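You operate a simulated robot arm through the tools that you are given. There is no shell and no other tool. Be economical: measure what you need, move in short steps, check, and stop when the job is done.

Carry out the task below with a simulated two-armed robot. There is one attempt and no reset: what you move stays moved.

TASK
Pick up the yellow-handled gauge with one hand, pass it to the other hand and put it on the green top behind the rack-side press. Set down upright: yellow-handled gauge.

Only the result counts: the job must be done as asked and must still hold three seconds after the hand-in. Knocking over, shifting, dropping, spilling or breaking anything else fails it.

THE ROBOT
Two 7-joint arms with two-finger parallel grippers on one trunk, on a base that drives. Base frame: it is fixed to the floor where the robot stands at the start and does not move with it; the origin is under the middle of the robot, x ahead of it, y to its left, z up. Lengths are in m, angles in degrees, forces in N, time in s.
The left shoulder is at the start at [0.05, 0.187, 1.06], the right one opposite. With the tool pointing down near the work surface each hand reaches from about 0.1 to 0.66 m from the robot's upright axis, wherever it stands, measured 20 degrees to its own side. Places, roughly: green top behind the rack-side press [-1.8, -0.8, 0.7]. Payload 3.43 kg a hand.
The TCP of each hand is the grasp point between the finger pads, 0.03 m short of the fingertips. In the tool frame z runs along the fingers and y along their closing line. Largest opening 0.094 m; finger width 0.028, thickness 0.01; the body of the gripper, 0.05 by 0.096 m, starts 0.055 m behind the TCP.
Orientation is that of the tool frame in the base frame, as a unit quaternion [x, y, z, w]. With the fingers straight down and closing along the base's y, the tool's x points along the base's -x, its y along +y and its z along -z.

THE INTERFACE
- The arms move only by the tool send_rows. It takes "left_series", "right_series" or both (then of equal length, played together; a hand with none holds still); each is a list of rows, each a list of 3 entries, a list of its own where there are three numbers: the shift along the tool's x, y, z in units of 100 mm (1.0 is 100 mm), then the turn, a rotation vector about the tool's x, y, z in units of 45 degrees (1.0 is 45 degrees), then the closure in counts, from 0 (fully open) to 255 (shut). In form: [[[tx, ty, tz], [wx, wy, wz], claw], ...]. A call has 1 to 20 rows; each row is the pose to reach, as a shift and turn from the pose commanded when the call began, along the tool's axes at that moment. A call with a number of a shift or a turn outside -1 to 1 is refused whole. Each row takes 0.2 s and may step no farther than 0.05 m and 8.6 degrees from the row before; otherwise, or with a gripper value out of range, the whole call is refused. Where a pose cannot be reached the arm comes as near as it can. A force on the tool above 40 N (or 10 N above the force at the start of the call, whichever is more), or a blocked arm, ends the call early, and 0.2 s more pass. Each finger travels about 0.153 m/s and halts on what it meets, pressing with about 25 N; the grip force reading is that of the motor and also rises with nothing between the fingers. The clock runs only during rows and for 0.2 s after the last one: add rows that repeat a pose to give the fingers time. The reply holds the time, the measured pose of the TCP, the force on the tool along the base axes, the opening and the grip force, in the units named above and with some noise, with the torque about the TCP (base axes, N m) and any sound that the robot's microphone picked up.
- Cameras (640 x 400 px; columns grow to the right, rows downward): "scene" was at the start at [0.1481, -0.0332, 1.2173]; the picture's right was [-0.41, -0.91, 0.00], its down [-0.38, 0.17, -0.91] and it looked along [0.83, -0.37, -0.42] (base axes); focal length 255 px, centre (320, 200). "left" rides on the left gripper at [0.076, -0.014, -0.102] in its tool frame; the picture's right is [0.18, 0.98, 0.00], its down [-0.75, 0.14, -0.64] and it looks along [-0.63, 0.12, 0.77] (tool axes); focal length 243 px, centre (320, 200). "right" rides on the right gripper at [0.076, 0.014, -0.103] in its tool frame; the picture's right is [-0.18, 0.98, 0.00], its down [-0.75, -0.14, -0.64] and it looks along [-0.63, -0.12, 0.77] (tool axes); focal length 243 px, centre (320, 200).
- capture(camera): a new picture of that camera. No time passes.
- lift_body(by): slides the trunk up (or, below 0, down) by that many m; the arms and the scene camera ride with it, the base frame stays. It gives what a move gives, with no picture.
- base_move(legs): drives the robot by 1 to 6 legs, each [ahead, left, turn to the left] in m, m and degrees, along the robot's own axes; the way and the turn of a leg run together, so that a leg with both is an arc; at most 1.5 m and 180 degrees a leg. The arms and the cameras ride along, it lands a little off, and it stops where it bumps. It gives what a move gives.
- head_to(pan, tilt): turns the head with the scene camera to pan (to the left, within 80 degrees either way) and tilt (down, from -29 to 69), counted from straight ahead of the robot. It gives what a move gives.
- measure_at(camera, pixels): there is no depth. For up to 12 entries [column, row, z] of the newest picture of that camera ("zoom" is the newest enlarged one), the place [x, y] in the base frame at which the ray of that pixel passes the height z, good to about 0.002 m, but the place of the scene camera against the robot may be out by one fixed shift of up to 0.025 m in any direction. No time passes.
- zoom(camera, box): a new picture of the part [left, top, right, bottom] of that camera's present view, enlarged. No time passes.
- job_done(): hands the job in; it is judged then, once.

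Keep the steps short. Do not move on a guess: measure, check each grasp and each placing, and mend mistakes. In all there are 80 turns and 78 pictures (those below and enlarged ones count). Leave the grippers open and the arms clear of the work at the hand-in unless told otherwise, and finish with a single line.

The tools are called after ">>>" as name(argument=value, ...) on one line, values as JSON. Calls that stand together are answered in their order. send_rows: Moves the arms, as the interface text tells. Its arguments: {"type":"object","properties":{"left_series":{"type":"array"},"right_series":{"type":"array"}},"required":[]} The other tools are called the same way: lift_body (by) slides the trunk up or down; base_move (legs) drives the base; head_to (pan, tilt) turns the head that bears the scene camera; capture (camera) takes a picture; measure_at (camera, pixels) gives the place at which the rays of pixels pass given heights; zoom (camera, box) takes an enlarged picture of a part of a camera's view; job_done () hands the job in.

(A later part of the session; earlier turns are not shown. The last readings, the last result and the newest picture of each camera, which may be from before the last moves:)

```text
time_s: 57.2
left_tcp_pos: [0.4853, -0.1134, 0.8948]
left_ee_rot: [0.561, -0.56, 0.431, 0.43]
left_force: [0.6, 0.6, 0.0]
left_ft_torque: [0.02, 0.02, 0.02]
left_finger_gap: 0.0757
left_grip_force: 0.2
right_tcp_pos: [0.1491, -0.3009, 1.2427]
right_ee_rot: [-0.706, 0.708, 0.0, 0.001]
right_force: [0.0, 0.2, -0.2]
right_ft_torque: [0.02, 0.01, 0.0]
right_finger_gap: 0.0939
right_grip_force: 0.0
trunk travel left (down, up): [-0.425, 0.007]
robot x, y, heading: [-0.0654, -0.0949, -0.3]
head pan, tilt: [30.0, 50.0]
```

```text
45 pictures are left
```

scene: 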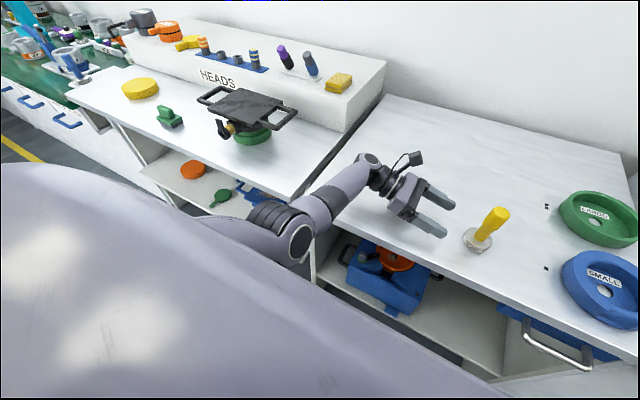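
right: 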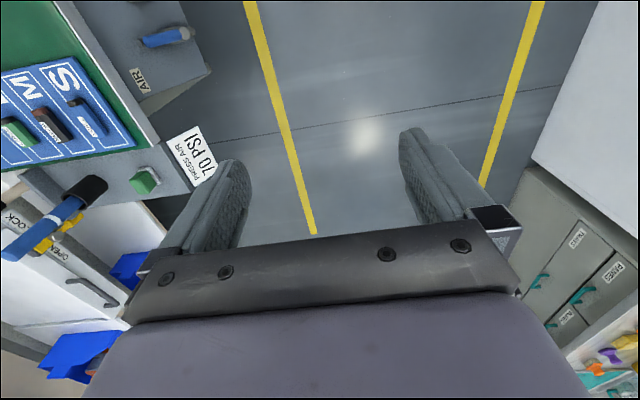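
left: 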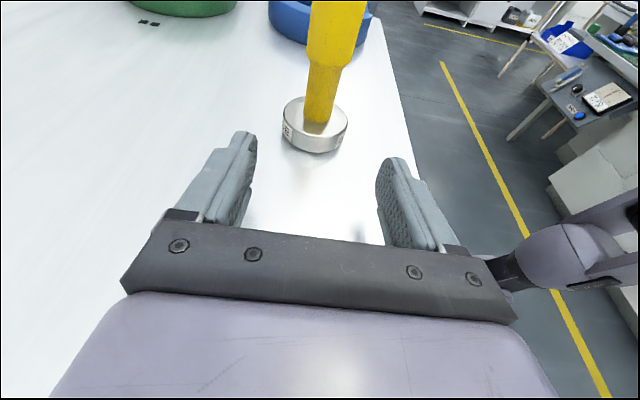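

The hand tracked exactly and the forearm is higher. Measuring the neck, then a trial advance toward y≈-0.197.

>>> measure_at(camera="left", pixels=[[317, 123, 0.868], [283, 121, 0.868], [348, 119, 0.868], [313, 138, 0.868]])

>>> send_rows(left_series=[[[0.055, 0, 0.2], [0, 0, 0], 50], [[0.11, 0, 0.4], [0, 0, 0], 50], [[0.165, 0, 0.6], [0, 0, 0], 50], [[0.225, 0, 0.83], [0, 0, 0], 50], [[0.225, 0, 0.83], [0, 0, 0], 50]])

```text
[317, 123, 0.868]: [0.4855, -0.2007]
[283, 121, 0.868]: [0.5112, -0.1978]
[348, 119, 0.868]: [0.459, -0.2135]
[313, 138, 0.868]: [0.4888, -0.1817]
```

```text
time_s: 58.4
left_tcp_pos: [0.4791, -0.2003, 0.8988]
left_ee_rot: [0.561, -0.56, 0.432, 0.43]
left_force: [1.1, 0.0, -0.4]
left_ft_torque: [0.01, -0.05, 0.0]
left_finger_gap: 0.0757
left_grip_force: 0.0
left hand out of reach, approached as far as the arm can: row 4, 5
right_tcp_pos: [0.1507, -0.3, 1.2425]
right_ee_rot: [-0.706, 0.708, 0.0, 0.001]
right_force: [-0.9, 0.1, 0.5]
right_ft_torque: [0.02, -0.01, 0.0]
right_finger_gap: 0.094
right_grip_force: 0.1
trunk travel left (down, up): [-0.425, 0.007]
robot x, y, heading: [-0.0669, -0.0936, -0.3]
head pan, tilt: [30.0, 50.0]
```

Close enough: the handle axis is about 10 mm ahead of the TCP. I'll close the fingers here.

>>> send_rows(left_series=[[[0, 0, 0], [0, 0, 0], 120], [[0, 0, 0], [0, 0, 0], 170], [[0, 0, 0], [0, 0, 0], 210], [[0, 0, 0], [0, 0, 0], 255], [[0, 0, 0], [0, 0, 0], 255], [[0, 0, 0], [0, 0, 0], 255]])

>>> capture(camera="left")

>>> zoom(camera="scene", box=[380, 160, 540, 280])

```text
time_s: 59.8
left_tcp_pos: [0.4799, -0.2, 0.8978]
left_ee_rot: [0.561, -0.561, 0.431, 0.43]
left_force: [0.0, 0.7, -0.1]
left_ft_torque: [-0.03, -0.05, -0.01]
left_finger_gap: 0.0301
left_grip_force: 25.0
right_tcp_pos: [0.15, -0.3016, 1.2425]
right_ee_rot: [-0.706, 0.708, -0.001, 0.001]
right_force: [-0.4, -0.3, -0.1]
right_ft_torque: [-0.01, -0.02, -0.03]
right_finger_gap: 0.0939
right_grip_force: 0.1
trunk travel left (down, up): [-0.425, 0.007]
robot x, y, heading: [-0.0729, -0.0957, 0.1]
head pan, tilt: [30.0, 50.0]
```

```text
44 pictures are left
```

left: 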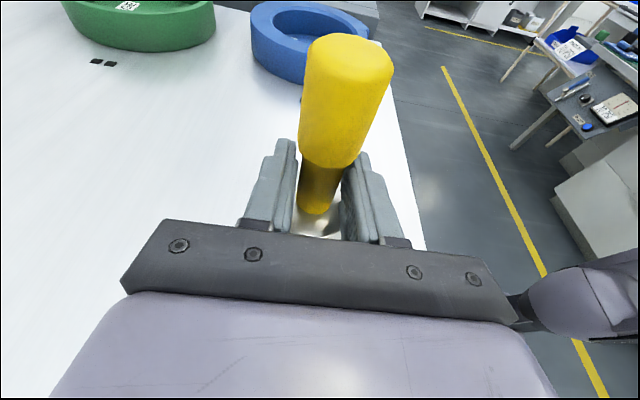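

```text
3.33 times, centred on (460, 220) of scene
```

zoom: 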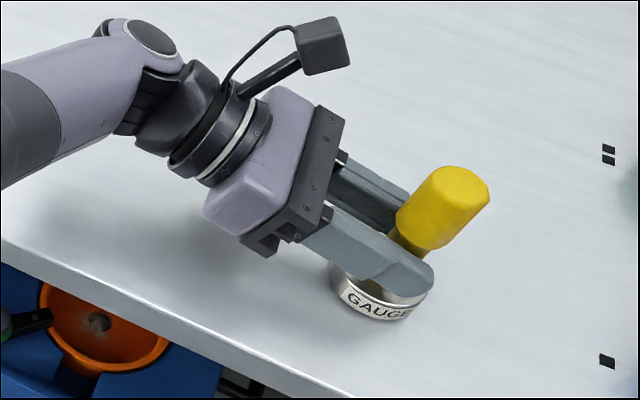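

Gap is 0.030, wider than I took the neck to be. The finger tops may be biting the wide section, so I'll zoom in.

>>> zoom(camera="left", box=[240, 100, 420, 260])

```text
2.50 times, centred on (330, 180) of left
```

zoom: 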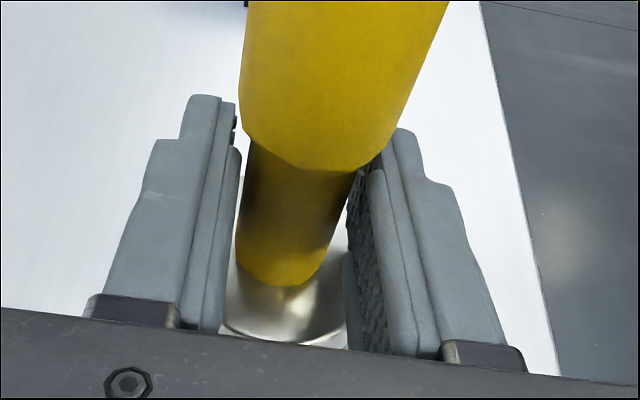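

The finger tops are catching the shoulder of the wide section. I'll reopen, back off 8 mm and drop about 4 mm so the pads sit on the neck.

>>> send_rows(left_series=[[[0, 0, 0], [0, 0, 0], 120], [[0, 0, 0], [0, 0, 0], 80], [[-0.059, 0, -0.067], [0, 0, 0], 80], [[-0.059, 0, -0.067], [0, 0, 0], 80]])

>>> zoom(camera="left", box=[220, 80, 440, 260])

```text
time_s: 60.8
left_tcp_pos: [0.4797, -0.1913, 0.8959]
left_ee_rot: [0.561, -0.561, 0.431, 0.43]
left_force: [0.5, 0.5, -0.5]
left_ft_torque: [0.0, -0.01, 0.02]
left_finger_gap: 0.0646
left_grip_force: 0.0
right_tcp_pos: [0.1497, -0.3025, 1.2418]
right_ee_rot: [-0.706, 0.708, 0.0, 0.001]
right_force: [-0.2, -0.8, 0.7]
right_ft_torque: [0.03, -0.02, -0.01]
right_finger_gap: 0.0939
right_grip_force: 0.0
trunk travel left (down, up): [-0.425, 0.007]
robot x, y, heading: [-0.0659, -0.0902, 0.1]
head pan, tilt: [30.0, 50.0]
```

```text
2.22 times, centred on (330, 170) of left
```

zoom: 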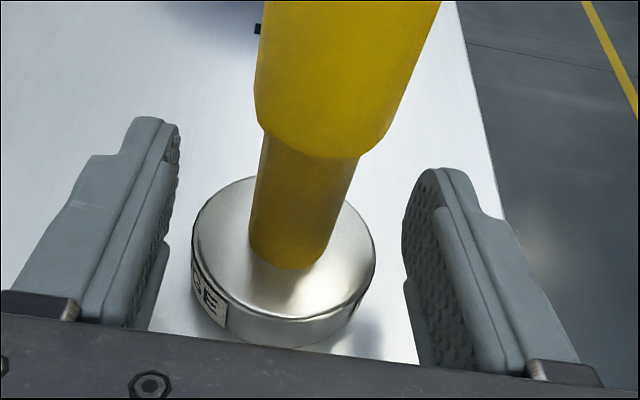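

I'll lower 4 mm more and recheck the neck position from this view.

>>> measure_at(camera="zoom", pixels=[[288, 268, 0.868], [195, 260, 0.868], [375, 255, 0.868], [325, 158, 0.916]])

>>> send_rows(left_series=[[[-0.04, 0, 0.01], [0, 0, 0], 80], [[-0.04, 0, 0.01], [0, 0, 0], 140], [[-0.04, 0, 0.01], [0, 0, 0], 190], [[-0.04, 0, 0.01], [0, 0, 0], 225], [[-0.04, 0, 0.01], [0, 0, 0], 255], [[-0.04, 0, 0.01], [0, 0, 0], 255]])

>>> zoom(camera="left", box=[220, 80, 440, 260])

```text
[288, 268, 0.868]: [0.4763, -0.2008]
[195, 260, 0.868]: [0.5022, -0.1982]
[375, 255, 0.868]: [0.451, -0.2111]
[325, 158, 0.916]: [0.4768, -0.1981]
```

```text
time_s: 62.2
left_tcp_pos: [0.4787, -0.1903, 0.8918]
left_ee_rot: [0.562, -0.561, 0.43, 0.43]
left_force: [1.2, 0.5, 0.7]
left_ft_torque: [0.01, -0.07, 0.01]
left_finger_gap: 0.0278
left_grip_force: 25.0
right_tcp_pos: [0.1495, -0.301, 1.2428]
right_ee_rot: [-0.706, 0.708, -0.001, 0.001]
right_force: [0.1, -0.6, -0.5]
right_ft_torque: [0.0, -0.01, -0.01]
right_finger_gap: 0.0939
right_grip_force: 0.0
trunk travel left (down, up): [-0.425, 0.007]
robot x, y, heading: [-0.0681, -0.0928, 0.2]
head pan, tilt: [30.0, 50.0]
```

```text
2.22 times, centred on (330, 170) of left
```

zoom: 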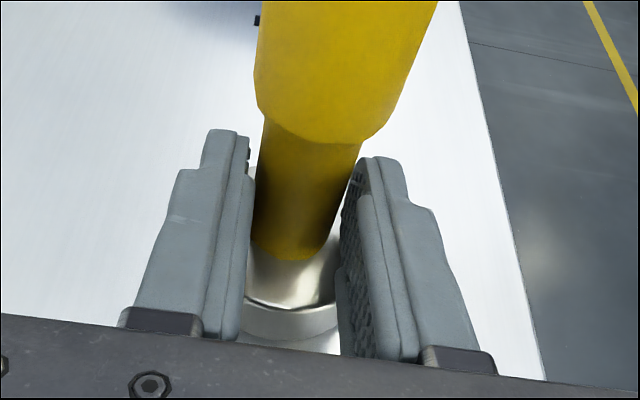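

The fingers now sit on the neck below the shoulder, gap 0.0278 and grip 25 N. I'll lift 6 cm and check for tilt or slip.

>>> send_rows(left_series=[[[0.15, 0, -0.04], [0, 0, 0], 255], [[0.35, 0, -0.09], [0, 0, 0], 255], [[0.6, 0, -0.16], [0, 0, 0], 255], [[0.6, 0, -0.16], [0, 0, 0], 255]])

>>> capture(camera="left")

>>> zoom(camera="scene", box=[380, 140, 540, 260])

```text
time_s: 63.2
left_tcp_pos: [0.5006, -0.198, 0.9432]
left_ee_rot: [-0.561, 0.561, -0.43, -0.431]
left_force: [-0.5, 0.6, -2.7]
left_ft_torque: [0.07, 0.0, -0.03]
left_finger_gap: 0.03
left_grip_force: 25.2
left hand out of reach, approached as far as the arm can: row 1, 2, 3, 4
right_tcp_pos: [0.1507, -0.3009, 1.2412]
right_ee_rot: [-0.706, 0.708, 0.0, 0.001]
right_force: [-0.3, 0.4, -0.4]
right_ft_torque: [0.04, 0.0, 0.01]
right_finger_gap: 0.0944
right_grip_force: 0.1
trunk travel left (down, up): [-0.425, 0.007]
robot x, y, heading: [-0.067, -0.0967, 0.1]
head pan, tilt: [30.0, 50.0]
```

```text
39 pictures are left
```

left: 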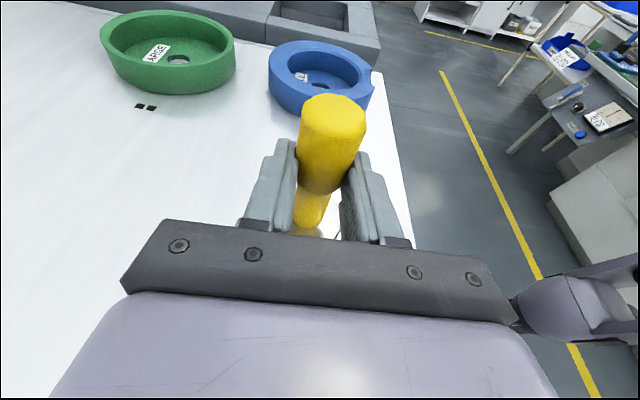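

```text
3.33 times, centred on (460, 200) of scene
```

zoom: 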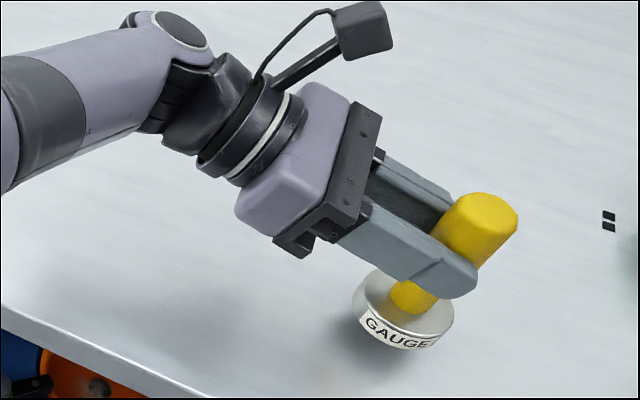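

The gauge is off or nearly off the bench, but the fingers slid up to the wide part (gap 0.030). I'll zoom to judge its height and tilt.

>>> zoom(camera="left", box=[240, 80, 440, 260])

>>> head_to(pan=-5, tilt=45)

>>> capture(camera="scene")

```text
2.22 times, centred on (340, 170) of left
```

zoom: 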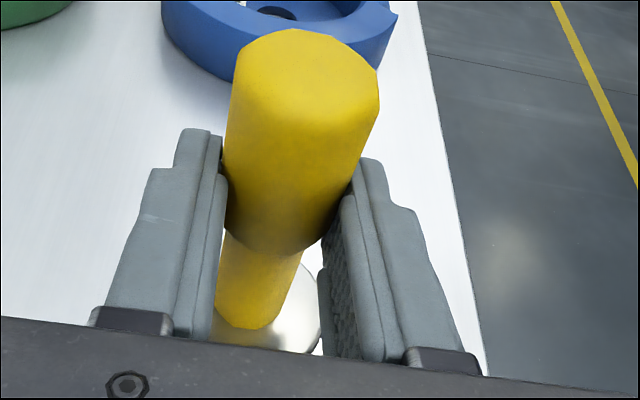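

```text
time_s: 64.2
left_tcp_pos: [0.4996, -0.1984, 0.944]
left_ee_rot: [0.561, -0.561, 0.43, 0.431]
left_force: [-0.4, -0.2, -2.1]
left_ft_torque: [0.06, 0.0, 0.04]
left_finger_gap: 0.0299
left_grip_force: 25.0
right_tcp_pos: [0.1507, -0.3008, 1.2424]
right_ee_rot: [-0.706, 0.708, 0.0, 0.001]
right_force: [0.3, -0.4, 0.7]
right_ft_torque: [-0.01, 0.0, 0.0]
right_finger_gap: 0.0939
right_grip_force: 0.0
trunk travel left (down, up): [-0.425, 0.007]
robot x, y, heading: [-0.0692, -0.0876, 0.1]
head pan, tilt: [-5.0, 45.0]
```

```text
36 pictures are left
```

scene: 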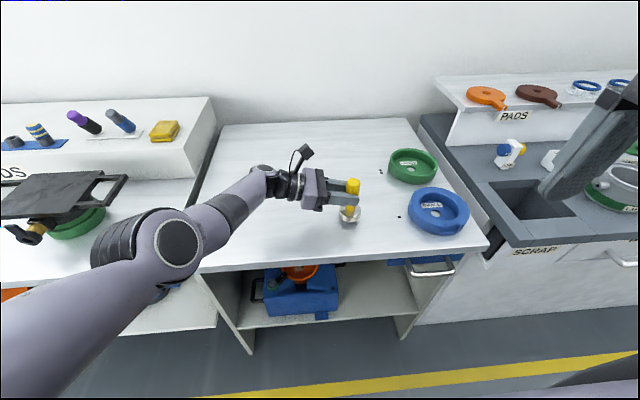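

About 2.4 N hangs on the hand, so the gauge is lifted. I'll check its uprightness with rays from the zoom and scene views.

>>> zoom(camera="scene", box=[310, 160, 390, 240])

>>> measure_at(camera="scene", pixels=[[354, 181, 0.985], [348, 215, 0.888], [354, 181, 0.975], [348, 215, 0.878], [348, 225, 0.87]])

>>> measure_at(camera="left", pixels=[[333, 108, 0.985], [333, 108, 0.975], [312, 227, 0.888], [312, 227, 0.878]])

```text
5.00 times, centred on (350, 200) of scene
```

zoom: 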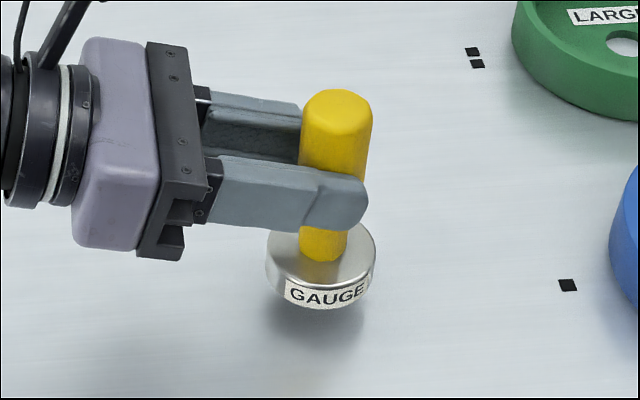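

```text
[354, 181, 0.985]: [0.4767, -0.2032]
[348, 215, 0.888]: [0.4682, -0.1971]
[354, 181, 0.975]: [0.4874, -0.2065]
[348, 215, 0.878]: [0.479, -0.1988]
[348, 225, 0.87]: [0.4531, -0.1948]
```

```text
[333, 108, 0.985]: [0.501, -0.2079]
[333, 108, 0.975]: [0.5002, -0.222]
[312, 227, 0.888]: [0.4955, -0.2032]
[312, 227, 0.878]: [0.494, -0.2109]
```

The gauge is lifted and upright within a few degrees: axis at about (0.50,-0.215), top z≈0.98, with about 23 mm free above the left fingers. I'll pull it back and up to a comfortable handover spot.

>>> send_rows(left_series=[[[0.14, 0.15, -0.24], [0, 0, 0], 255], [[0.28, 0.3, -0.49], [0, 0, 0], 255], [[0.42, 0.45, -0.73], [0, 0, 0], 255], [[0.566, 0.6, -0.98], [0, 0, 0], 255], [[0.566, 0.6, -0.98], [0, 0, 0], 255]])

```text
time_s: 65.4
left_tcp_pos: [0.5363, -0.1346, 0.9952]
left_ee_rot: [0.562, -0.561, 0.43, 0.43]
left_force: [0.1, -0.1, -2.1]
left_ft_torque: [0.05, -0.02, 0.0]
left_finger_gap: 0.0297
left_grip_force: 25.0
left hand out of reach, approached as far as the arm can: row 1, 2, 3, 4, 5
right_tcp_pos: [0.1506, -0.3018, 1.2419]
right_ee_rot: [-0.706, 0.708, -0.001, 0.001]
right_force: [-0.4, -0.5, -0.4]
right_ft_torque: [-0.01, 0.01, 0.0]
right_finger_gap: 0.0943
right_grip_force: 0.1
trunk travel left (down, up): [-0.425, 0.007]
robot x, y, heading: [-0.0674, -0.0978, 0.1]
head pan, tilt: [-5.0, 45.0]
```

The left arm is near a joint limit here and drifted in x. I'll move it toward the pose that tracked well earlier, going up and left in small steps.

>>> send_rows(left_series=[[[0.24, 0, -0.07], [0, 0, 0], 255], [[0.48, 0, -0.13], [0, 0, 0], 255], [[0.72, 0, -0.2], [0, 0, 0], 255], [[0.96, 0, -0.26], [0, 0, 0], 255], [[0.96, 0, -0.26], [0, 0, 0], 255]])

```text
time_s: 66.6
left_tcp_pos: [0.5546, -0.1413, 1.0917]
left_ee_rot: [0.561, -0.561, 0.43, 0.431]
left_force: [-0.8, -0.8, -2.2]
left_ft_torque: [0.02, 0.03, -0.03]
left_finger_gap: 0.03
left_grip_force: 25.3
left hand out of reach, approached as far as the arm can: row 1, 2, 3, 4, 5
right_tcp_pos: [0.1506, -0.3004, 1.2404]
right_ee_rot: [-0.706, 0.708, -0.001, 0.0]
right_force: [0.3, -0.6, 1.6]
right_ft_torque: [0.03, 0.01, -0.02]
right_finger_gap: 0.094
right_grip_force: 0.1
trunk travel left (down, up): [-0.425, 0.007]
robot x, y, heading: [-0.0633, -0.0918, 0.0]
head pan, tilt: [-5.0, 45.0]
```

Upward motion works. Now moving +y (left), away from the limit.

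>>> send_rows(left_series=[[[-0.065, 0, -0.24], [0, 0, 0], 255], [[-0.13, 0, -0.48], [0, 0, 0], 255], [[-0.19, 0, -0.72], [0, 0, 0], 255], [[-0.26, 0, -0.966], [0, 0, 0], 255], [[-0.26, 0, -0.966], [0, 0, 0], 255]])

>>> capture(camera="scene")

```text
time_s: 67.8
left_tcp_pos: [0.5648, -0.0404, 1.0905]
left_ee_rot: [0.561, -0.561, 0.431, 0.43]
left_force: [-0.2, 0.2, -2.6]
left_ft_torque: [0.04, 0.02, 0.03]
left_finger_gap: 0.0301
left_grip_force: 24.8
left hand out of reach, approached as far as the arm can: row 1, 2, 3, 4, 5
right_tcp_pos: [0.1503, -0.301, 1.2413]
right_ee_rot: [-0.705, 0.709, -0.001, 0.0]
right_force: [0.3, 1.2, -0.7]
right_ft_torque: [-0.02, 0.0, 0.02]
right_finger_gap: 0.0941
right_grip_force: 0.0
trunk travel left (down, up): [-0.425, 0.007]
robot x, y, heading: [-0.0663, -0.0963, -0.1]
head pan, tilt: [-5.0, 45.0]
```

```text
34 pictures are left
```

scene: 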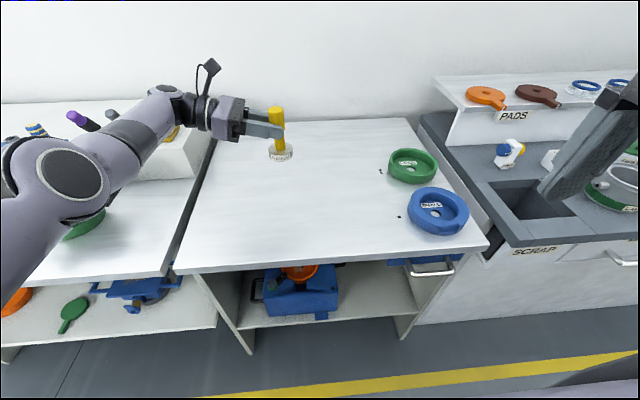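

y and z follow commands and only x creeps. The gauge is held upright. Testing a pull-back in x.

>>> send_rows(left_series=[[[0, 0.25, 0], [0, 0, 0], 255], [[0, 0.5, 0], [0, 0, 0], 255], [[0, 0.75, 0], [0, 0, 0], 255], [[0, 1, 0], [0, 0, 0], 255], [[0, 1, 0], [0, 0, 0], 255]])

```text
time_s: 69.0
left_tcp_pos: [0.5617, -0.0442, 1.0767]
left_ee_rot: [0.561, -0.56, 0.431, 0.43]
left_force: [-0.3, -0.7, -1.8]
left_ft_torque: [0.06, 0.01, -0.01]
left_finger_gap: 0.0299
left_grip_force: 25.1
left hand out of reach, approached as far as the arm can: row 1, 2, 3, 4, 5
right_tcp_pos: [0.1507, -0.3019, 1.2419]
right_ee_rot: [-0.706, 0.708, -0.001, 0.002]
right_force: [0.5, -0.1, -0.6]
right_ft_torque: [-0.01, 0.02, -0.02]
right_finger_gap: 0.0939
right_grip_force: 0.1
trunk travel left (down, up): [-0.425, 0.007]
robot x, y, heading: [-0.068, -0.0924, -0.0]
head pan, tilt: [-5.0, 45.0]
```

x is held by a joint limit at this hand yaw. I'll try yawing the left hand +22 degrees about the vertical (gauge stays upright) to see if that frees it.

>>> send_rows(left_series=[[[0, 0, 0], [0.16, 0, -0.043], 255], [[0, 0, 0], [0.32, 0, -0.086], 255], [[0, 0, 0], [0.483, 0, -0.13], 255], [[0, 0, 0], [0.483, 0, -0.13], 255]])

```text
time_s: 70.0
left_tcp_pos: [0.6313, -0.0453, 1.0649]
left_ee_rot: [0.66, -0.44, 0.506, 0.339]
left_force: [-0.2, -0.4, -2.5]
left_ft_torque: [0.02, 0.04, -0.06]
left_finger_gap: 0.0301
left_grip_force: 24.8
left hand out of reach, approached as far as the arm can: row 1, 2, 3, 4
right_tcp_pos: [0.1507, -0.3008, 1.2414]
right_ee_rot: [-0.705, 0.709, -0.001, 0.001]
right_force: [-0.3, -0.1, 0.3]
right_ft_torque: [-0.03, 0.01, 0.01]
right_finger_gap: 0.0939
right_grip_force: 0.0
trunk travel left (down, up): [-0.425, 0.007]
robot x, y, heading: [-0.0658, -0.0942, 0.2]
head pan, tilt: [-5.0, 45.0]
```

Wrong way: x got pushed out. I'll yaw back and on by -45 degrees in total, which also suits the right hand better.

>>> send_rows(left_series=[[[0, 0, 0], [-0.16, 0, 0.043], 255], [[0, 0, 0], [-0.32, 0, 0.086], 255], [[0, 0, 0], [-0.483, 0, 0.13], 255], [[0, 0, 0], [-0.644, 0, 0.173], 255], [[0, 0, 0], [-0.805, 0, 0.216], 255], [[0, 0, 0], [-0.966, 0, 0.259], 255], [[0, 0, 0], [-0.966, 0, 0.259], 255]])

>>> capture(camera="scene")

```text
time_s: 71.6
left_tcp_pos: [0.4953, -0.0226, 1.0977]
left_ee_rot: [-0.44, 0.661, -0.338, -0.505]
left_force: [-0.3, -1.1, -2.6]
left_ft_torque: [0.03, 0.0, 0.03]
left_finger_gap: 0.03
left_grip_force: 24.7
left hand out of reach, approached as far as the arm can: row 1, 2, 3, 4, 5, 6, 7
right_tcp_pos: [0.1483, -0.303, 1.2429]
right_ee_rot: [-0.706, 0.708, 0.0, 0.001]
right_force: [-0.7, -1.3, 0.0]
right_ft_torque: [0.05, -0.05, 0.02]
right_finger_gap: 0.0941
right_grip_force: 0.1
trunk travel left (down, up): [-0.425, 0.007]
robot x, y, heading: [-0.0689, -0.0945, -0.1]
head pan, tilt: [-5.0, 45.0]
```

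```text
33 pictures are left
```

scene: 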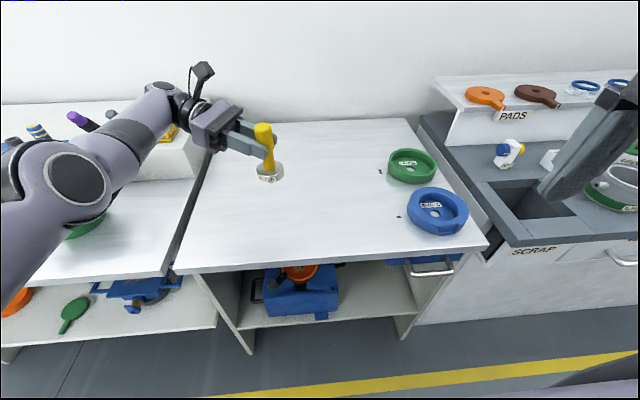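

That works: x came back to 0.495 with the gauge upright. Yaw another -22.5 degrees.

>>> send_rows(left_series=[[[0, 0, 0], [-0.16, 0, 0.043], 255], [[0, 0, 0], [-0.32, 0, 0.086], 255], [[0, 0, 0], [-0.483, 0, 0.13], 255], [[0, 0, 0], [-0.483, 0, 0.13], 255]])

```text
time_s: 72.6
left_tcp_pos: [0.4685, -0.0433, 1.1024]
left_ee_rot: [-0.366, 0.735, -0.288, -0.493]
left_force: [0.5, 1.1, -2.5]
left_ft_torque: [0.05, 0.0, 0.01]
left_finger_gap: 0.0301
left_grip_force: 24.8
left hand out of reach, approached as far as the arm can: row 1, 2, 3, 4
right_tcp_pos: [0.1504, -0.3004, 1.2407]
right_ee_rot: [-0.706, 0.709, -0.002, 0.0]
right_force: [0.4, 0.3, 0.0]
right_ft_torque: [-0.01, -0.01, 0.03]
right_finger_gap: 0.0939
right_grip_force: 0.0
trunk travel left (down, up): [-0.425, 0.007]
robot x, y, heading: [-0.0703, -0.0942, -0.0]
head pan, tilt: [-5.0, 45.0]
```

That over-rotated and leaned the gauge by about 6 degrees, so I'll go back to the -22.5 degree yaw where it was upright.

>>> send_rows(left_series=[[[0, 0, 0], [0.16, 0, -0.043], 255], [[0, 0, 0], [0.32, 0, -0.086], 255], [[0, 0, 0], [0.483, 0, -0.13], 255], [[0, 0, 0], [0.483, 0, -0.13], 255]])

```text
time_s: 73.6
left_tcp_pos: [0.5339, -0.0492, 1.098]
left_ee_rot: [-0.489, 0.647, -0.396, -0.43]
left_force: [0.5, -0.2, -2.0]
left_ft_torque: [0.02, 0.0, 0.01]
left_finger_gap: 0.0299
left_grip_force: 24.8
left hand out of reach, approached as far as the arm can: row 1, 2, 3, 4
right_tcp_pos: [0.1501, -0.3015, 1.2422]
right_ee_rot: [-0.705, 0.709, -0.001, 0.0]
right_force: [0.1, -0.1, 0.4]
right_ft_torque: [0.0, -0.03, 0.01]
right_finger_gap: 0.094
right_grip_force: 0.0
trunk travel left (down, up): [-0.425, 0.007]
robot x, y, heading: [-0.07, -0.0927, 0.1]
head pan, tilt: [-5.0, 45.0]
```

Commands are taken from the reached pose. The gauge leans about 6 degrees, so I'll apply the corrective turn and shift -y by 80 mm for the right arm.

>>> send_rows(left_series=[[[0, 0, 0], [-0.03, 0.077, -0.113], 255], [[0.12, -0.08, 0.37], [-0.03, 0.077, -0.113], 255], [[0.234, -0.166, 0.746], [-0.03, 0.077, -0.113], 255], [[0.234, -0.166, 0.746], [-0.03, 0.077, -0.113], 255]])

>>> capture(camera="scene")

```text
time_s: 74.6
left_tcp_pos: [0.5212, -0.1218, 1.0975]
left_ee_rot: [-0.501, 0.617, -0.383, -0.471]
left_force: [0.4, -0.5, -2.6]
left_ft_torque: [0.04, -0.01, 0.03]
left_finger_gap: 0.0302
left_grip_force: 25.2
left hand out of reach, approached as far as the arm can: row 1, 2, 3, 4
right_tcp_pos: [0.1507, -0.3013, 1.2421]
right_ee_rot: [-0.706, 0.708, 0.0, 0.0]
right_force: [1.1, -0.9, 0.2]
right_ft_torque: [-0.02, 0.02, -0.01]
right_finger_gap: 0.094
right_grip_force: 0.1
trunk travel left (down, up): [-0.425, 0.007]
robot x, y, heading: [-0.0694, -0.0968, 0.2]
head pan, tilt: [-5.0, 45.0]
```

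```text
32 pictures are left
```

scene: 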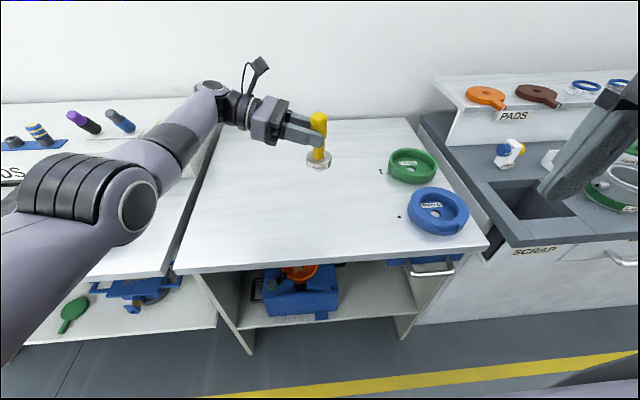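

Now the gauge is upright again: axis ≈(0.518,-0.139), top z≈1.135, left fingers end at ≈1.111. The right hand goes over it at the present height in steps (yaw fixed last).

>>> send_rows(right_series=[[[-0.13, -0.4, 0], [0, 0, 0], 0], [[-0.26, -0.8, 0], [0, 0, 0], 0], [[-0.32, -1, 0], [0, 0, 0], 0]])

>>> send_rows(right_series=[[[-0.13, -0.4, 0], [0, 0, 0], 0], [[-0.26, -0.8, 0], [0, 0, 0], 0], [[-0.32, -1, 0], [0, 0, 0], 0]])

```text
time_s: 75.4
left_tcp_pos: [0.5215, -0.122, 1.0968]
left_ee_rot: [-0.501, 0.617, -0.384, -0.471]
left_force: [-0.4, 0.4, -2.5]
left_ft_torque: [0.09, 0.0, 0.01]
left_finger_gap: 0.0301
left_grip_force: 25.6
right_tcp_pos: [0.1934, -0.2451, 1.256]
right_ee_rot: [-0.705, 0.709, -0.002, 0.0]
right_force: [0.0, 0.2, 0.7]
right_ft_torque: [0.0, 0.02, 0.01]
right_finger_gap: 0.094
right_grip_force: 0.0
right hand out of reach, approached as far as the arm can: row 1, 2, 3
trunk travel left (down, up): [-0.425, 0.007]
robot x, y, heading: [-0.0681, -0.0902, 0.2]
head pan, tilt: [-5.0, 45.0]
```

```text
time_s: 76.2
left_tcp_pos: [0.5211, -0.1217, 1.0973]
left_ee_rot: [-0.501, 0.616, -0.384, -0.471]
left_force: [0.3, 0.6, -1.9]
left_ft_torque: [0.03, -0.03, -0.05]
left_finger_gap: 0.03
left_grip_force: 25.4
right_tcp_pos: [0.1987, -0.2365, 1.2579]
right_ee_rot: [-0.705, 0.709, -0.001, 0.001]
right_force: [-0.3, 0.3, 0.3]
right_ft_torque: [0.04, -0.02, 0.0]
right_finger_gap: 0.0941
right_grip_force: 0.0
right hand out of reach, approached as far as the arm can: row 1, 2, 3
trunk travel left (down, up): [-0.425, 0.007]
robot x, y, heading: [-0.0659, -0.0963, -0.1]
head pan, tilt: [-5.0, 45.0]
```

Yaw 90 pins the right arm near the body. I'll turn it back to 45 degrees first, then travel.

>>> send_rows(right_series=[[[0, 0, 0], [0, 0, 0.167], 0], [[0, 0, 0], [0, 0, 0.333], 0], [[0, 0, 0], [0, 0, 0.5], 0], [[0, 0, 0], [0, 0, 0.667], 0], [[0, 0, 0], [0, 0, 0.833], 0], [[0, 0, 0], [0, 0, 1], 0]])

>>> send_rows(right_series=[[[-0.25, -0.25, 0], [0, 0, 0], 0], [[-0.55, -0.5, 0], [0, 0, 0], 0], [[-0.8, -0.65, 0], [0, 0, 0], 0], [[-1, -0.8, 0], [0, 0, 0], 0]])

```text
time_s: 77.6
left_tcp_pos: [0.521, -0.1211, 1.0983]
left_ee_rot: [-0.5, 0.617, -0.384, -0.472]
left_force: [0.2, 0.3, -2.4]
left_ft_torque: [0.07, -0.01, 0.01]
left_finger_gap: 0.0298
left_grip_force: 25.5
right_tcp_pos: [0.199, -0.236, 1.2591]
right_ee_rot: [-0.381, 0.925, -0.001, 0.002]
right_force: [0.1, -0.8, -0.2]
right_ft_torque: [0.04, 0.0, 0.03]
right_finger_gap: 0.0942
right_grip_force: 0.1
trunk travel left (down, up): [-0.425, 0.007]
robot x, y, heading: [-0.0695, -0.0921, 0.1]
head pan, tilt: [-5.0, 45.0]
```

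```text
time_s: 78.6
left_tcp_pos: [0.5218, -0.1217, 1.0964]
left_ee_rot: [-0.501, 0.616, -0.384, -0.472]
left_force: [0.2, -0.1, -3.0]
left_ft_torque: [0.03, 0.03, -0.03]
left_finger_gap: 0.0299
left_grip_force: 24.7
right_tcp_pos: [0.3057, -0.2514, 1.2593]
right_ee_rot: [-0.381, 0.925, -0.001, 0.001]
right_force: [0.4, 0.3, 0.2]
right_ft_torque: [0.03, 0.03, -0.01]
right_finger_gap: 0.0939
right_grip_force: 0.0
right hand out of reach, approached as far as the arm can: row 3, 4
trunk travel left (down, up): [-0.425, 0.007]
robot x, y, heading: [-0.0652, -0.0925, 0.2]
head pan, tilt: [-5.0, 45.0]
```

The right arm's reach shrinks when it is high. I'll lower both hands about 0.09–0.1 m and take the right hand's yaw back to 0.

>>> send_rows(left_series=[[[-0.14, 0, 0.04], [0, 0, 0], 255], [[-0.29, 0, 0.08], [0, 0, 0], 255], [[-0.43, 0, 0.12], [0, 0, 0], 255], [[-0.58, 0, 0.16], [0, 0, 0], 255], [[-0.72, 0, 0.2], [0, 0, 0], 255], [[-0.87, 0, 0.237], [0, 0, 0], 255]], right_series=[[[0, 0, 0.167], [0, 0, 0.167], 0], [[0, 0, 0.333], [0, 0, 0.333], 0], [[0, 0, 0.5], [0, 0, 0.5], 0], [[0, 0, 0.667], [0, 0, 0.667], 0], [[0, 0, 0.833], [0, 0, 0.833], 0], [[0, 0, 1], [0, 0, 1], 0]])

>>> send_rows(right_series=[[[-0.4, 0.2, 0], [0, 0, 0], 0], [[-0.8, 0.4, 0], [0, 0, 0], 0], [[-1, 0.6, 0], [0, 0, 0], 0]])

```text
time_s: 80.0
left_tcp_pos: [0.5053, -0.1184, 1.0114]
left_ee_rot: [-0.5, 0.616, -0.384, -0.472]
left_force: [0.3, 0.5, -2.3]
left_ft_torque: [0.06, 0.0, -0.01]
left_finger_gap: 0.0298
left_grip_force: 25.2
left hand out of reach, approached as far as the arm can: row 2, 3, 4, 5, 6
right_tcp_pos: [0.3046, -0.2509, 1.1608]
right_ee_rot: [0.003, 1.0, 0.0, 0.001]
right_force: [-0.5, -0.1, 0.3]
right_ft_torque: [0.0, 0.01, -0.01]
right_finger_gap: 0.094
right_grip_force: 0.0
trunk travel left (down, up): [-0.425, 0.007]
robot x, y, heading: [-0.0685, -0.097, 0.1]
head pan, tilt: [-5.0, 45.0]
```

```text
time_s: 80.8
left_tcp_pos: [0.5059, -0.1183, 1.0101]
left_ee_rot: [-0.5, 0.616, -0.384, -0.472]
left_force: [0.9, -0.5, -2.1]
left_ft_torque: [0.05, -0.02, -0.03]
left_finger_gap: 0.0302
left_grip_force: 24.9
right_tcp_pos: [0.3676, -0.2456, 1.1539]
right_ee_rot: [0.002, 1.0, 0.001, 0.002]
right_force: [0.2, -0.8, 0.0]
right_ft_torque: [-0.03, 0.02, 0.0]
right_finger_gap: 0.0942
right_grip_force: 0.0
right hand out of reach, approached as far as the arm can: row 1, 2, 3
trunk travel left (down, up): [-0.425, 0.007]
robot x, y, heading: [-0.0687, -0.095, 0.1]
head pan, tilt: [-5.0, 45.0]
```

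Still limited at yaw 0, so the right arm's elbow may have drifted into an odd posture. I'll take a look at it.

>>> head_to(pan=-35, tilt=15)

>>> capture(camera="scene")

```text
time_s: 81.7
left_tcp_pos: [0.5051, -0.1184, 1.0111]
left_ee_rot: [-0.5, 0.617, -0.384, -0.472]
left_force: [0.3, 0.0, -2.2]
left_ft_torque: [0.06, 0.0, -0.03]
left_finger_gap: 0.0298
left_grip_force: 25.3
right_tcp_pos: [0.3659, -0.2432, 1.1538]
right_ee_rot: [0.002, 1.0, 0.0, 0.002]
right_force: [-0.2, 0.2, 0.1]
right_ft_torque: [0.0, 0.0, 0.0]
right_finger_gap: 0.0939
right_grip_force: 0.0
trunk travel left (down, up): [-0.425, 0.007]
robot x, y, heading: [-0.0681, -0.0975, -0.2]
head pan, tilt: [-35.0, 15.0]
```

```text
31 pictures are left
```

scene: 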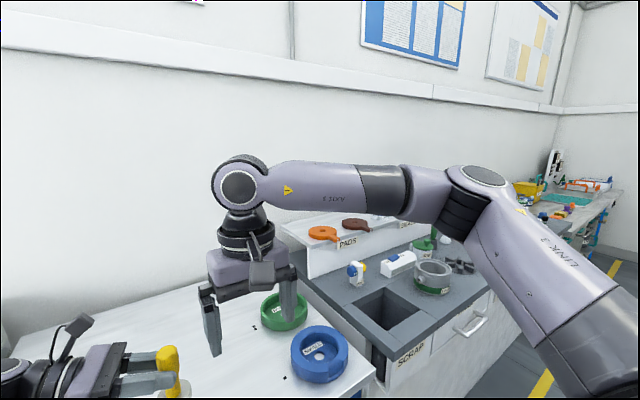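

The right arm isn't stretched; the elbow is swung out to the right. I'll try going straight down first (its rated zone is lower), then forward in small steps.

>>> send_rows(right_series=[[[0, 0, 0.2], [0, 0, 0], 0], [[0, 0, 0.4], [0, 0, 0], 0], [[-0.15, 0, 0.4], [0, 0, 0], 0], [[-0.3, 0, 0.4], [0, 0, 0], 0], [[-0.45, 0, 0.4], [0, 0, 0], 0], [[-0.6, 0, 0.4], [0, 0, 0], 0]])

```text
time_s: 83.1
left_tcp_pos: [0.5055, -0.1191, 1.0115]
left_ee_rot: [-0.501, 0.616, -0.385, -0.471]
left_force: [0.2, 1.7, -2.8]
left_ft_torque: [0.07, -0.04, 0.02]
left_finger_gap: 0.0299
left_grip_force: 25.1
right_tcp_pos: [0.4068, -0.2704, 1.1147]
right_ee_rot: [0.001, 1.0, 0.0, 0.002]
right_force: [-0.3, -0.5, -0.6]
right_ft_torque: [0.01, 0.02, 0.03]
right_finger_gap: 0.0941
right_grip_force: 0.1
right hand out of reach, approached as far as the arm can: row 3, 4, 5, 6
trunk travel left (down, up): [-0.425, 0.007]
robot x, y, heading: [-0.0667, -0.0972, 0.0]
head pan, tilt: [-35.0, 15.0]
```

Tool-down over there is a poor posture for the right arm. Since the left arm handled the "pointing inward, camera up" pose well, I'll mirror it: the right hand will point left (+y), level, and grip the top 22 mm of the handle. First yaw it to -90 while moving out to the right.

>>> send_rows(right_series=[[[0, -0.17, 0], [0, 0, 0.167], 0], [[0, -0.34, 0], [0, 0, 0.333], 0], [[0, -0.5, 0], [0, 0, 0.5], 0], [[0, -0.67, 0], [0, 0, 0.667], 0], [[0, -0.84, 0], [0, 0, 0.833], 0], [[0, -1, 0], [0, 0, 1], 0]])

>>> send_rows(right_series=[[[0, 0, 0], [0, 0, 0.167], 0], [[0, 0, 0], [0, 0, 0.333], 0], [[0, 0, 0], [0, 0, 0.5], 0], [[0, 0, 0], [0, 0, 0.667], 0], [[0, 0, 0], [0, 0, 0.833], 0], [[0, 0, 0], [0, 0, 1], 0]])

```text
time_s: 84.5
left_tcp_pos: [0.5051, -0.1187, 1.0114]
left_ee_rot: [-0.501, 0.617, -0.384, -0.471]
left_force: [-1.3, -0.5, -1.7]
left_ft_torque: [0.01, -0.03, 0.03]
left_finger_gap: 0.0301
left_grip_force: 24.6
right_tcp_pos: [0.4062, -0.3686, 1.1157]
right_ee_rot: [0.385, 0.923, 0.001, 0.002]
right_force: [-0.6, -0.1, 0.2]
right_ft_torque: [0.02, 0.0, -0.02]
right_finger_gap: 0.0941
right_grip_force: 0.1
trunk travel left (down, up): [-0.425, 0.007]
robot x, y, heading: [-0.067, -0.0945, -0.1]
head pan, tilt: [-35.0, 15.0]
```

```text
time_s: 85.9
left_tcp_pos: [0.5055, -0.1194, 1.0117]
left_ee_rot: [-0.501, 0.616, -0.385, -0.471]
left_force: [0.4, -0.7, -2.2]
left_ft_torque: [0.01, 0.0, 0.03]
left_finger_gap: 0.0298
left_grip_force: 24.9
right_tcp_pos: [0.4053, -0.3701, 1.1162]
right_ee_rot: [0.709, 0.705, 0.001, 0.001]
right_force: [-0.6, 0.7, 0.2]
right_ft_torque: [0.02, 0.0, 0.01]
right_finger_gap: 0.0941
right_grip_force: 0.1
trunk travel left (down, up): [-0.425, 0.007]
robot x, y, heading: [-0.0717, -0.0919, 0.1]
head pan, tilt: [-35.0, 15.0]
```

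Yaw -90 reached cleanly. Now pitch the right fingers up toward +y: 45 degrees, then 45 more.

>>> send_rows(right_series=[[[0, 0.1, 0], [0, 0.167, 0], 0], [[0, 0.2, 0], [0, 0.333, 0], 0], [[0, 0.3, 0], [0, 0.5, 0], 0], [[0, 0.4, 0], [0, 0.667, 0], 0], [[0, 0.5, 0], [0, 0.833, 0], 0], [[0, 0.6, 0], [0, 1, 0], 0]])

>>> send_rows(right_series=[[[0, 0, 0], [0, 0.167, 0], 0], [[0, 0, 0], [0, 0.333, 0], 0], [[0, 0, 0], [0, 0.5, 0], 0], [[0, 0, 0], [0, 0.667, 0], 0], [[0, 0, 0], [0, 0.833, 0], 0], [[0, 0, 0], [0, 1, 0], 0]])

>>> capture(camera="right")

```text
time_s: 87.3
left_tcp_pos: [0.505, -0.1194, 1.0116]
left_ee_rot: [-0.5, 0.617, -0.383, -0.471]
left_force: [0.4, 0.2, -1.2]
left_ft_torque: [0.06, 0.02, 0.01]
left_finger_gap: 0.0299
left_grip_force: 25.0
right_tcp_pos: [0.4658, -0.3696, 1.1151]
right_ee_rot: [0.653, 0.653, 0.272, -0.27]
right_force: [-0.4, -0.1, 0.3]
right_ft_torque: [-0.02, 0.0, -0.01]
right_finger_gap: 0.0941
right_grip_force: 0.1
trunk travel left (down, up): [-0.425, 0.007]
robot x, y, heading: [-0.0667, -0.0903, 0.2]
head pan, tilt: [-35.0, 15.0]
```

```text
time_s: 88.7
left_tcp_pos: [0.5048, -0.1196, 1.0116]
left_ee_rot: [-0.501, 0.616, -0.385, -0.471]
left_force: [0.0, -0.1, -2.3]
left_ft_torque: [0.04, 0.01, 0.01]
left_finger_gap: 0.03
left_grip_force: 24.7
right_tcp_pos: [0.4515, -0.3676, 1.1258]
right_ee_rot: [0.5, 0.5, 0.502, -0.498]
right_force: [0.0, -0.2, -0.1]
right_ft_torque: [0.0, 0.03, -0.01]
right_finger_gap: 0.0941
right_grip_force: 0.0
right hand out of reach, approached as far as the arm can: row 5, 6
trunk travel left (down, up): [-0.425, 0.007]
robot x, y, heading: [-0.0666, -0.093, -0.1]
head pan, tilt: [-35.0, 15.0]
```

```text
30 pictures are left
```

right: 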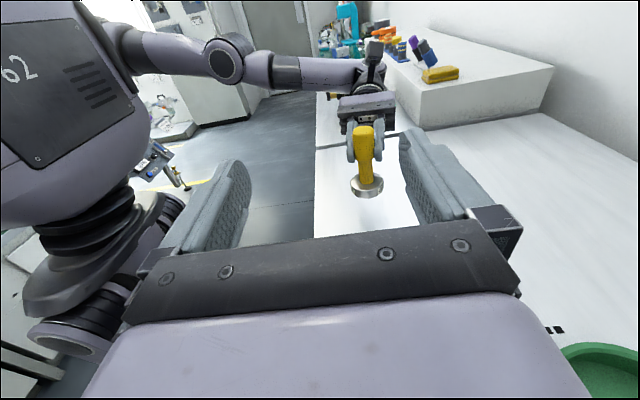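

The right hand now points level at the gauge, which is visible at (365,160). I'll cross-check the gauge's position and height from both hand cameras.

>>> zoom(camera="right", box=[310, 90, 430, 210])

>>> measure_at(camera="right", pixels=[[365, 130, 1.049], [365, 130, 1.04], [365, 130, 1.06], [367, 184, 0.955], [367, 184, 0.945], [357, 130, 1.049], [374, 130, 1.049]])

>>> zoom(camera="left", box=[240, 80, 440, 260])

>>> measure_at(camera="left", pixels=[[333, 108, 1.049], [333, 108, 1.04], [333, 108, 1.06]])

```text
3.33 times, centred on (370, 150) of right
```

zoom: 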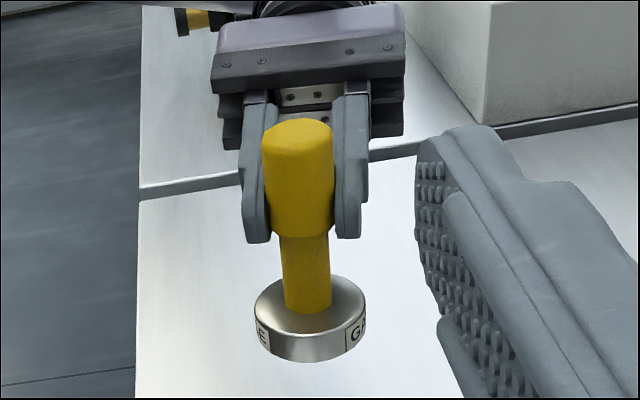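

```text
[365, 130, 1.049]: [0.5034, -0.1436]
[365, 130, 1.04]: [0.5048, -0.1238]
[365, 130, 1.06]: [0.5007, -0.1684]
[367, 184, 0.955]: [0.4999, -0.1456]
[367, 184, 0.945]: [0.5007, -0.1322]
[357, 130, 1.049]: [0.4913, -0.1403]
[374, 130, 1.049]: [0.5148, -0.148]
```

```text
2.22 times, centred on (340, 170) of left
```

zoom: 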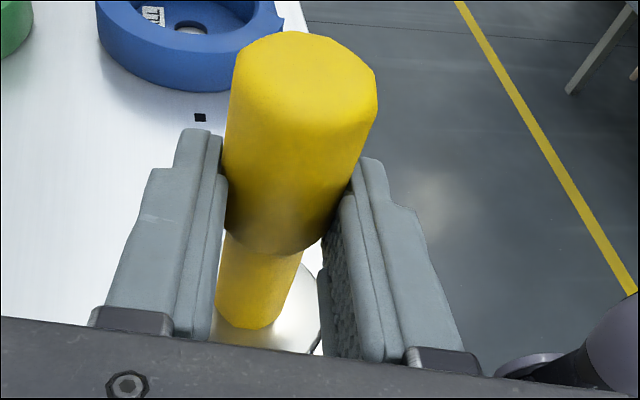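

```text
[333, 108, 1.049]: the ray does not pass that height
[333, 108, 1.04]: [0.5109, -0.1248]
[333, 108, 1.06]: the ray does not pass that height
```

Both cameras agree: gauge axis ≈(0.503,-0.139), top ≈1.047, left finger tops ≈1.024. The right hand goes to a pre-pose 0.13 m short of the handle at z=1.0405.

>>> send_rows(right_series=[[[-0.21, 0.13, 0.25], [0, 0, 0], 0], [[-0.43, 0.26, 0.5], [0, 0, 0], 0], [[-0.64, 0.38, 0.75], [0, 0, 0], 0], [[-0.85, 0.51, 1], [0, 0, 0], 0], [[-0.85, 0.51, 1], [0, 0, 0], 0]])

>>> capture(camera="right")

```text
time_s: 89.9
left_tcp_pos: [0.5056, -0.119, 1.0107]
left_ee_rot: [-0.501, 0.616, -0.385, -0.471]
left_force: [-0.9, -0.2, -1.1]
left_ft_torque: [0.04, 0.02, 0.01]
left_finger_gap: 0.0301
left_grip_force: 24.8
right_tcp_pos: [0.4369, -0.2818, 1.1026]
right_ee_rot: [0.502, 0.499, 0.503, -0.496]
right_force: [-0.8, 1.1, 0.8]
right_ft_torque: [0.0, 0.01, 0.02]
right_finger_gap: 0.094
right_grip_force: 0.1
right hand out of reach, approached as far as the arm can: row 1, 2, 3, 4, 5
trunk travel left (down, up): [-0.425, 0.007]
robot x, y, heading: [-0.0654, -0.0966, -0.0]
head pan, tilt: [-35.0, 15.0]
```

```text
27 pictures are left
```

right: 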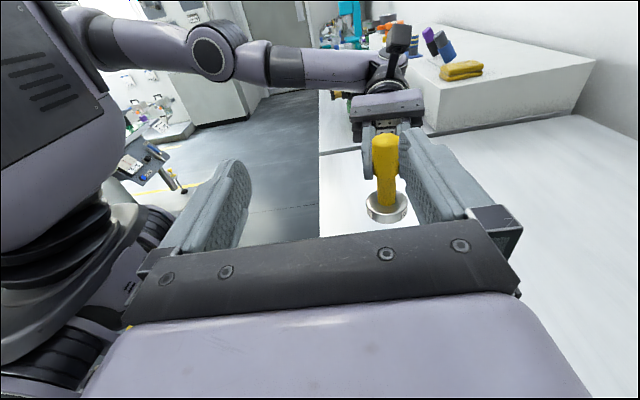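

x and z are limited at this yaw. As with the left arm, yawing the hand outward (toward +x) should free forward reach, so I'll yaw the right hand by -22 degrees.

>>> send_rows(right_series=[[[0, 0, 0], [-0.167, 0, 0], 0], [[0, 0, 0], [-0.333, 0, 0], 0], [[0, 0, 0], [-0.5, 0, 0], 0], [[0, 0, 0], [-0.5, 0, 0], 0]])

```text
time_s: 90.9
left_tcp_pos: [0.507, -0.1176, 1.0112]
left_ee_rot: [-0.5, 0.616, -0.385, -0.471]
left_force: [0.8, 0.8, -1.5]
left_ft_torque: [0.02, 0.0, 0.03]
left_finger_gap: 0.0301
left_grip_force: 25.3
right_tcp_pos: [0.4375, -0.2833, 1.1025]
right_ee_rot: [0.588, 0.393, 0.589, -0.391]
right_force: [-0.9, -0.2, 0.2]
right_ft_torque: [0.01, 0.01, 0.01]
right_finger_gap: 0.0939
right_grip_force: 0.1
trunk travel left (down, up): [-0.425, 0.007]
robot x, y, heading: [-0.0665, -0.0972, -0.0]
head pan, tilt: [-35.0, 15.0]
```

No limit now, and the hand points almost exactly at the gauge (lateral offset 5 mm). Now down 62 mm and forward 60 mm.

>>> send_rows(right_series=[[[-0.21, 0.02, 0], [0, 0, 0], 0], [[-0.42, 0.05, 0], [0, 0, 0], 0], [[-0.62, 0.05, 0.2], [0, 0, 0], 0], [[-0.62, 0.05, 0.6], [0, 0, 0], 0], [[-0.62, 0.05, 0.6], [0, 0, 0], 0]])

>>> capture(camera="right")

```text
time_s: 92.1
left_tcp_pos: [0.5058, -0.119, 1.0117]
left_ee_rot: [-0.5, 0.616, -0.384, -0.472]
left_force: [0.4, 0.1, -2.2]
left_ft_torque: [0.07, 0.0, 0.01]
left_finger_gap: 0.0299
left_grip_force: 25.0
right_tcp_pos: [0.4492, -0.2396, 1.0658]
right_ee_rot: [0.588, 0.393, 0.589, -0.391]
right_force: [1.0, 0.6, 0.6]
right_ft_torque: [-0.01, -0.03, 0.01]
right_finger_gap: 0.0942
right_grip_force: 0.1
right hand out of reach, approached as far as the arm can: row 3, 4, 5
trunk travel left (down, up): [-0.425, 0.007]
robot x, y, heading: [-0.068, -0.0958, -0.0]
head pan, tilt: [-35.0, 15.0]
```

```text
26 pictures are left
```

right: 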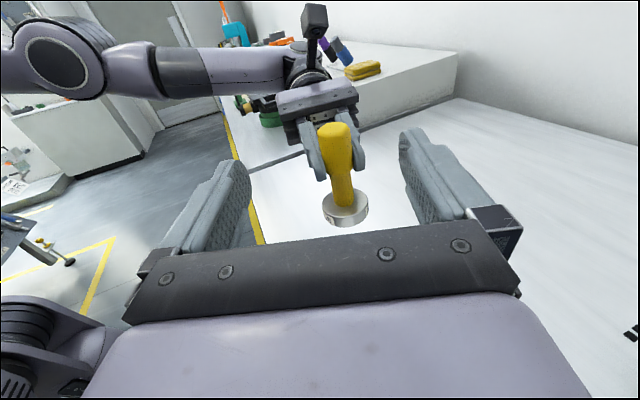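

The right hand bottoms out at z=1.066, so I'll raise the gauge with the left hand 28 mm instead. I'll also yaw the right hand another -12 degrees for more reach.

>>> send_rows(left_series=[[[0.14, 0, -0.04], [0, 0, 0], 255], [[0.27, 0, -0.074], [0, 0, 0], 255], [[0.27, 0, -0.074], [0, 0, 0], 255]], right_series=[[[0, 0, 0], [-0.13, 0, 0], 0], [[0, 0, 0], [-0.27, 0, 0], 0], [[0, 0, 0], [-0.27, 0, 0], 0]])

```text
time_s: 92.9
left_tcp_pos: [0.5104, -0.1202, 1.0379]
left_ee_rot: [-0.499, 0.616, -0.384, -0.473]
left_force: [0.7, 0.7, -1.8]
left_ft_torque: [0.06, -0.03, 0.03]
left_finger_gap: 0.0302
left_grip_force: 25.2
left hand out of reach, approached as far as the arm can: row 2, 3
right_tcp_pos: [0.4591, -0.248, 1.0672]
right_ee_rot: [0.626, 0.328, 0.626, -0.329]
right_force: [-0.1, -0.2, 0.3]
right_ft_torque: [0.01, 0.01, 0.01]
right_finger_gap: 0.094
right_grip_force: 0.1
right hand out of reach, approached as far as the arm can: row 2, 3
trunk travel left (down, up): [-0.425, 0.007]
robot x, y, heading: [-0.0629, -0.0927, -0.0]
head pan, tilt: [-35.0, 15.0]
```

Heights match now (right TCP 1.067, gauge top ≈1.074, left finger tops ≈1.051). Now correct the lateral offset (-24 mm) and advance half the way.

>>> send_rows(right_series=[[[0, -0.12, 0.05], [0, 0, 0], 0], [[0, -0.237, 0.2], [0, 0, 0], 0], [[0, -0.237, 0.4], [0, 0, 0], 0], [[0, -0.237, 0.5], [0, 0, 0], 0], [[0, -0.237, 0.5], [0, 0, 0], 0]])

>>> capture(camera="right")

```text
time_s: 94.1
left_tcp_pos: [0.5092, -0.1195, 1.038]
left_ee_rot: [-0.499, 0.618, -0.382, -0.473]
left_force: [-0.6, -0.6, -2.2]
left_ft_torque: [0.05, 0.0, 0.0]
left_finger_gap: 0.0301
left_grip_force: 25.0
right_tcp_pos: [0.4763, -0.2191, 1.0815]
right_ee_rot: [0.626, 0.328, 0.627, -0.328]
right_force: [0.0, -0.2, 0.4]
right_ft_torque: [-0.04, -0.03, -0.02]
right_finger_gap: 0.0941
right_grip_force: 0.1
right hand out of reach, approached as far as the arm can: row 1, 2, 3, 4, 5
trunk travel left (down, up): [-0.425, 0.007]
robot x, y, heading: [-0.0648, -0.0937, -0.1]
head pan, tilt: [-35.0, 15.0]
```

```text
25 pictures are left
```

right: 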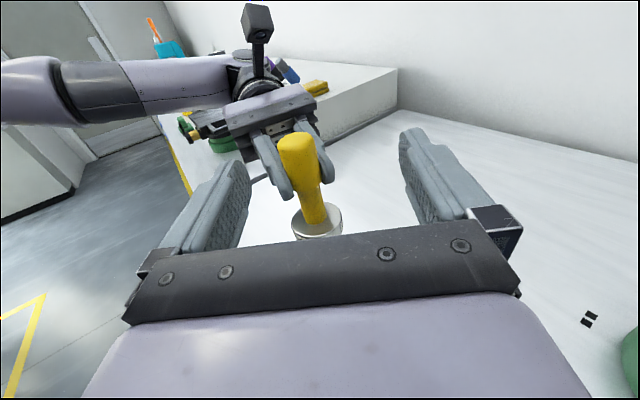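

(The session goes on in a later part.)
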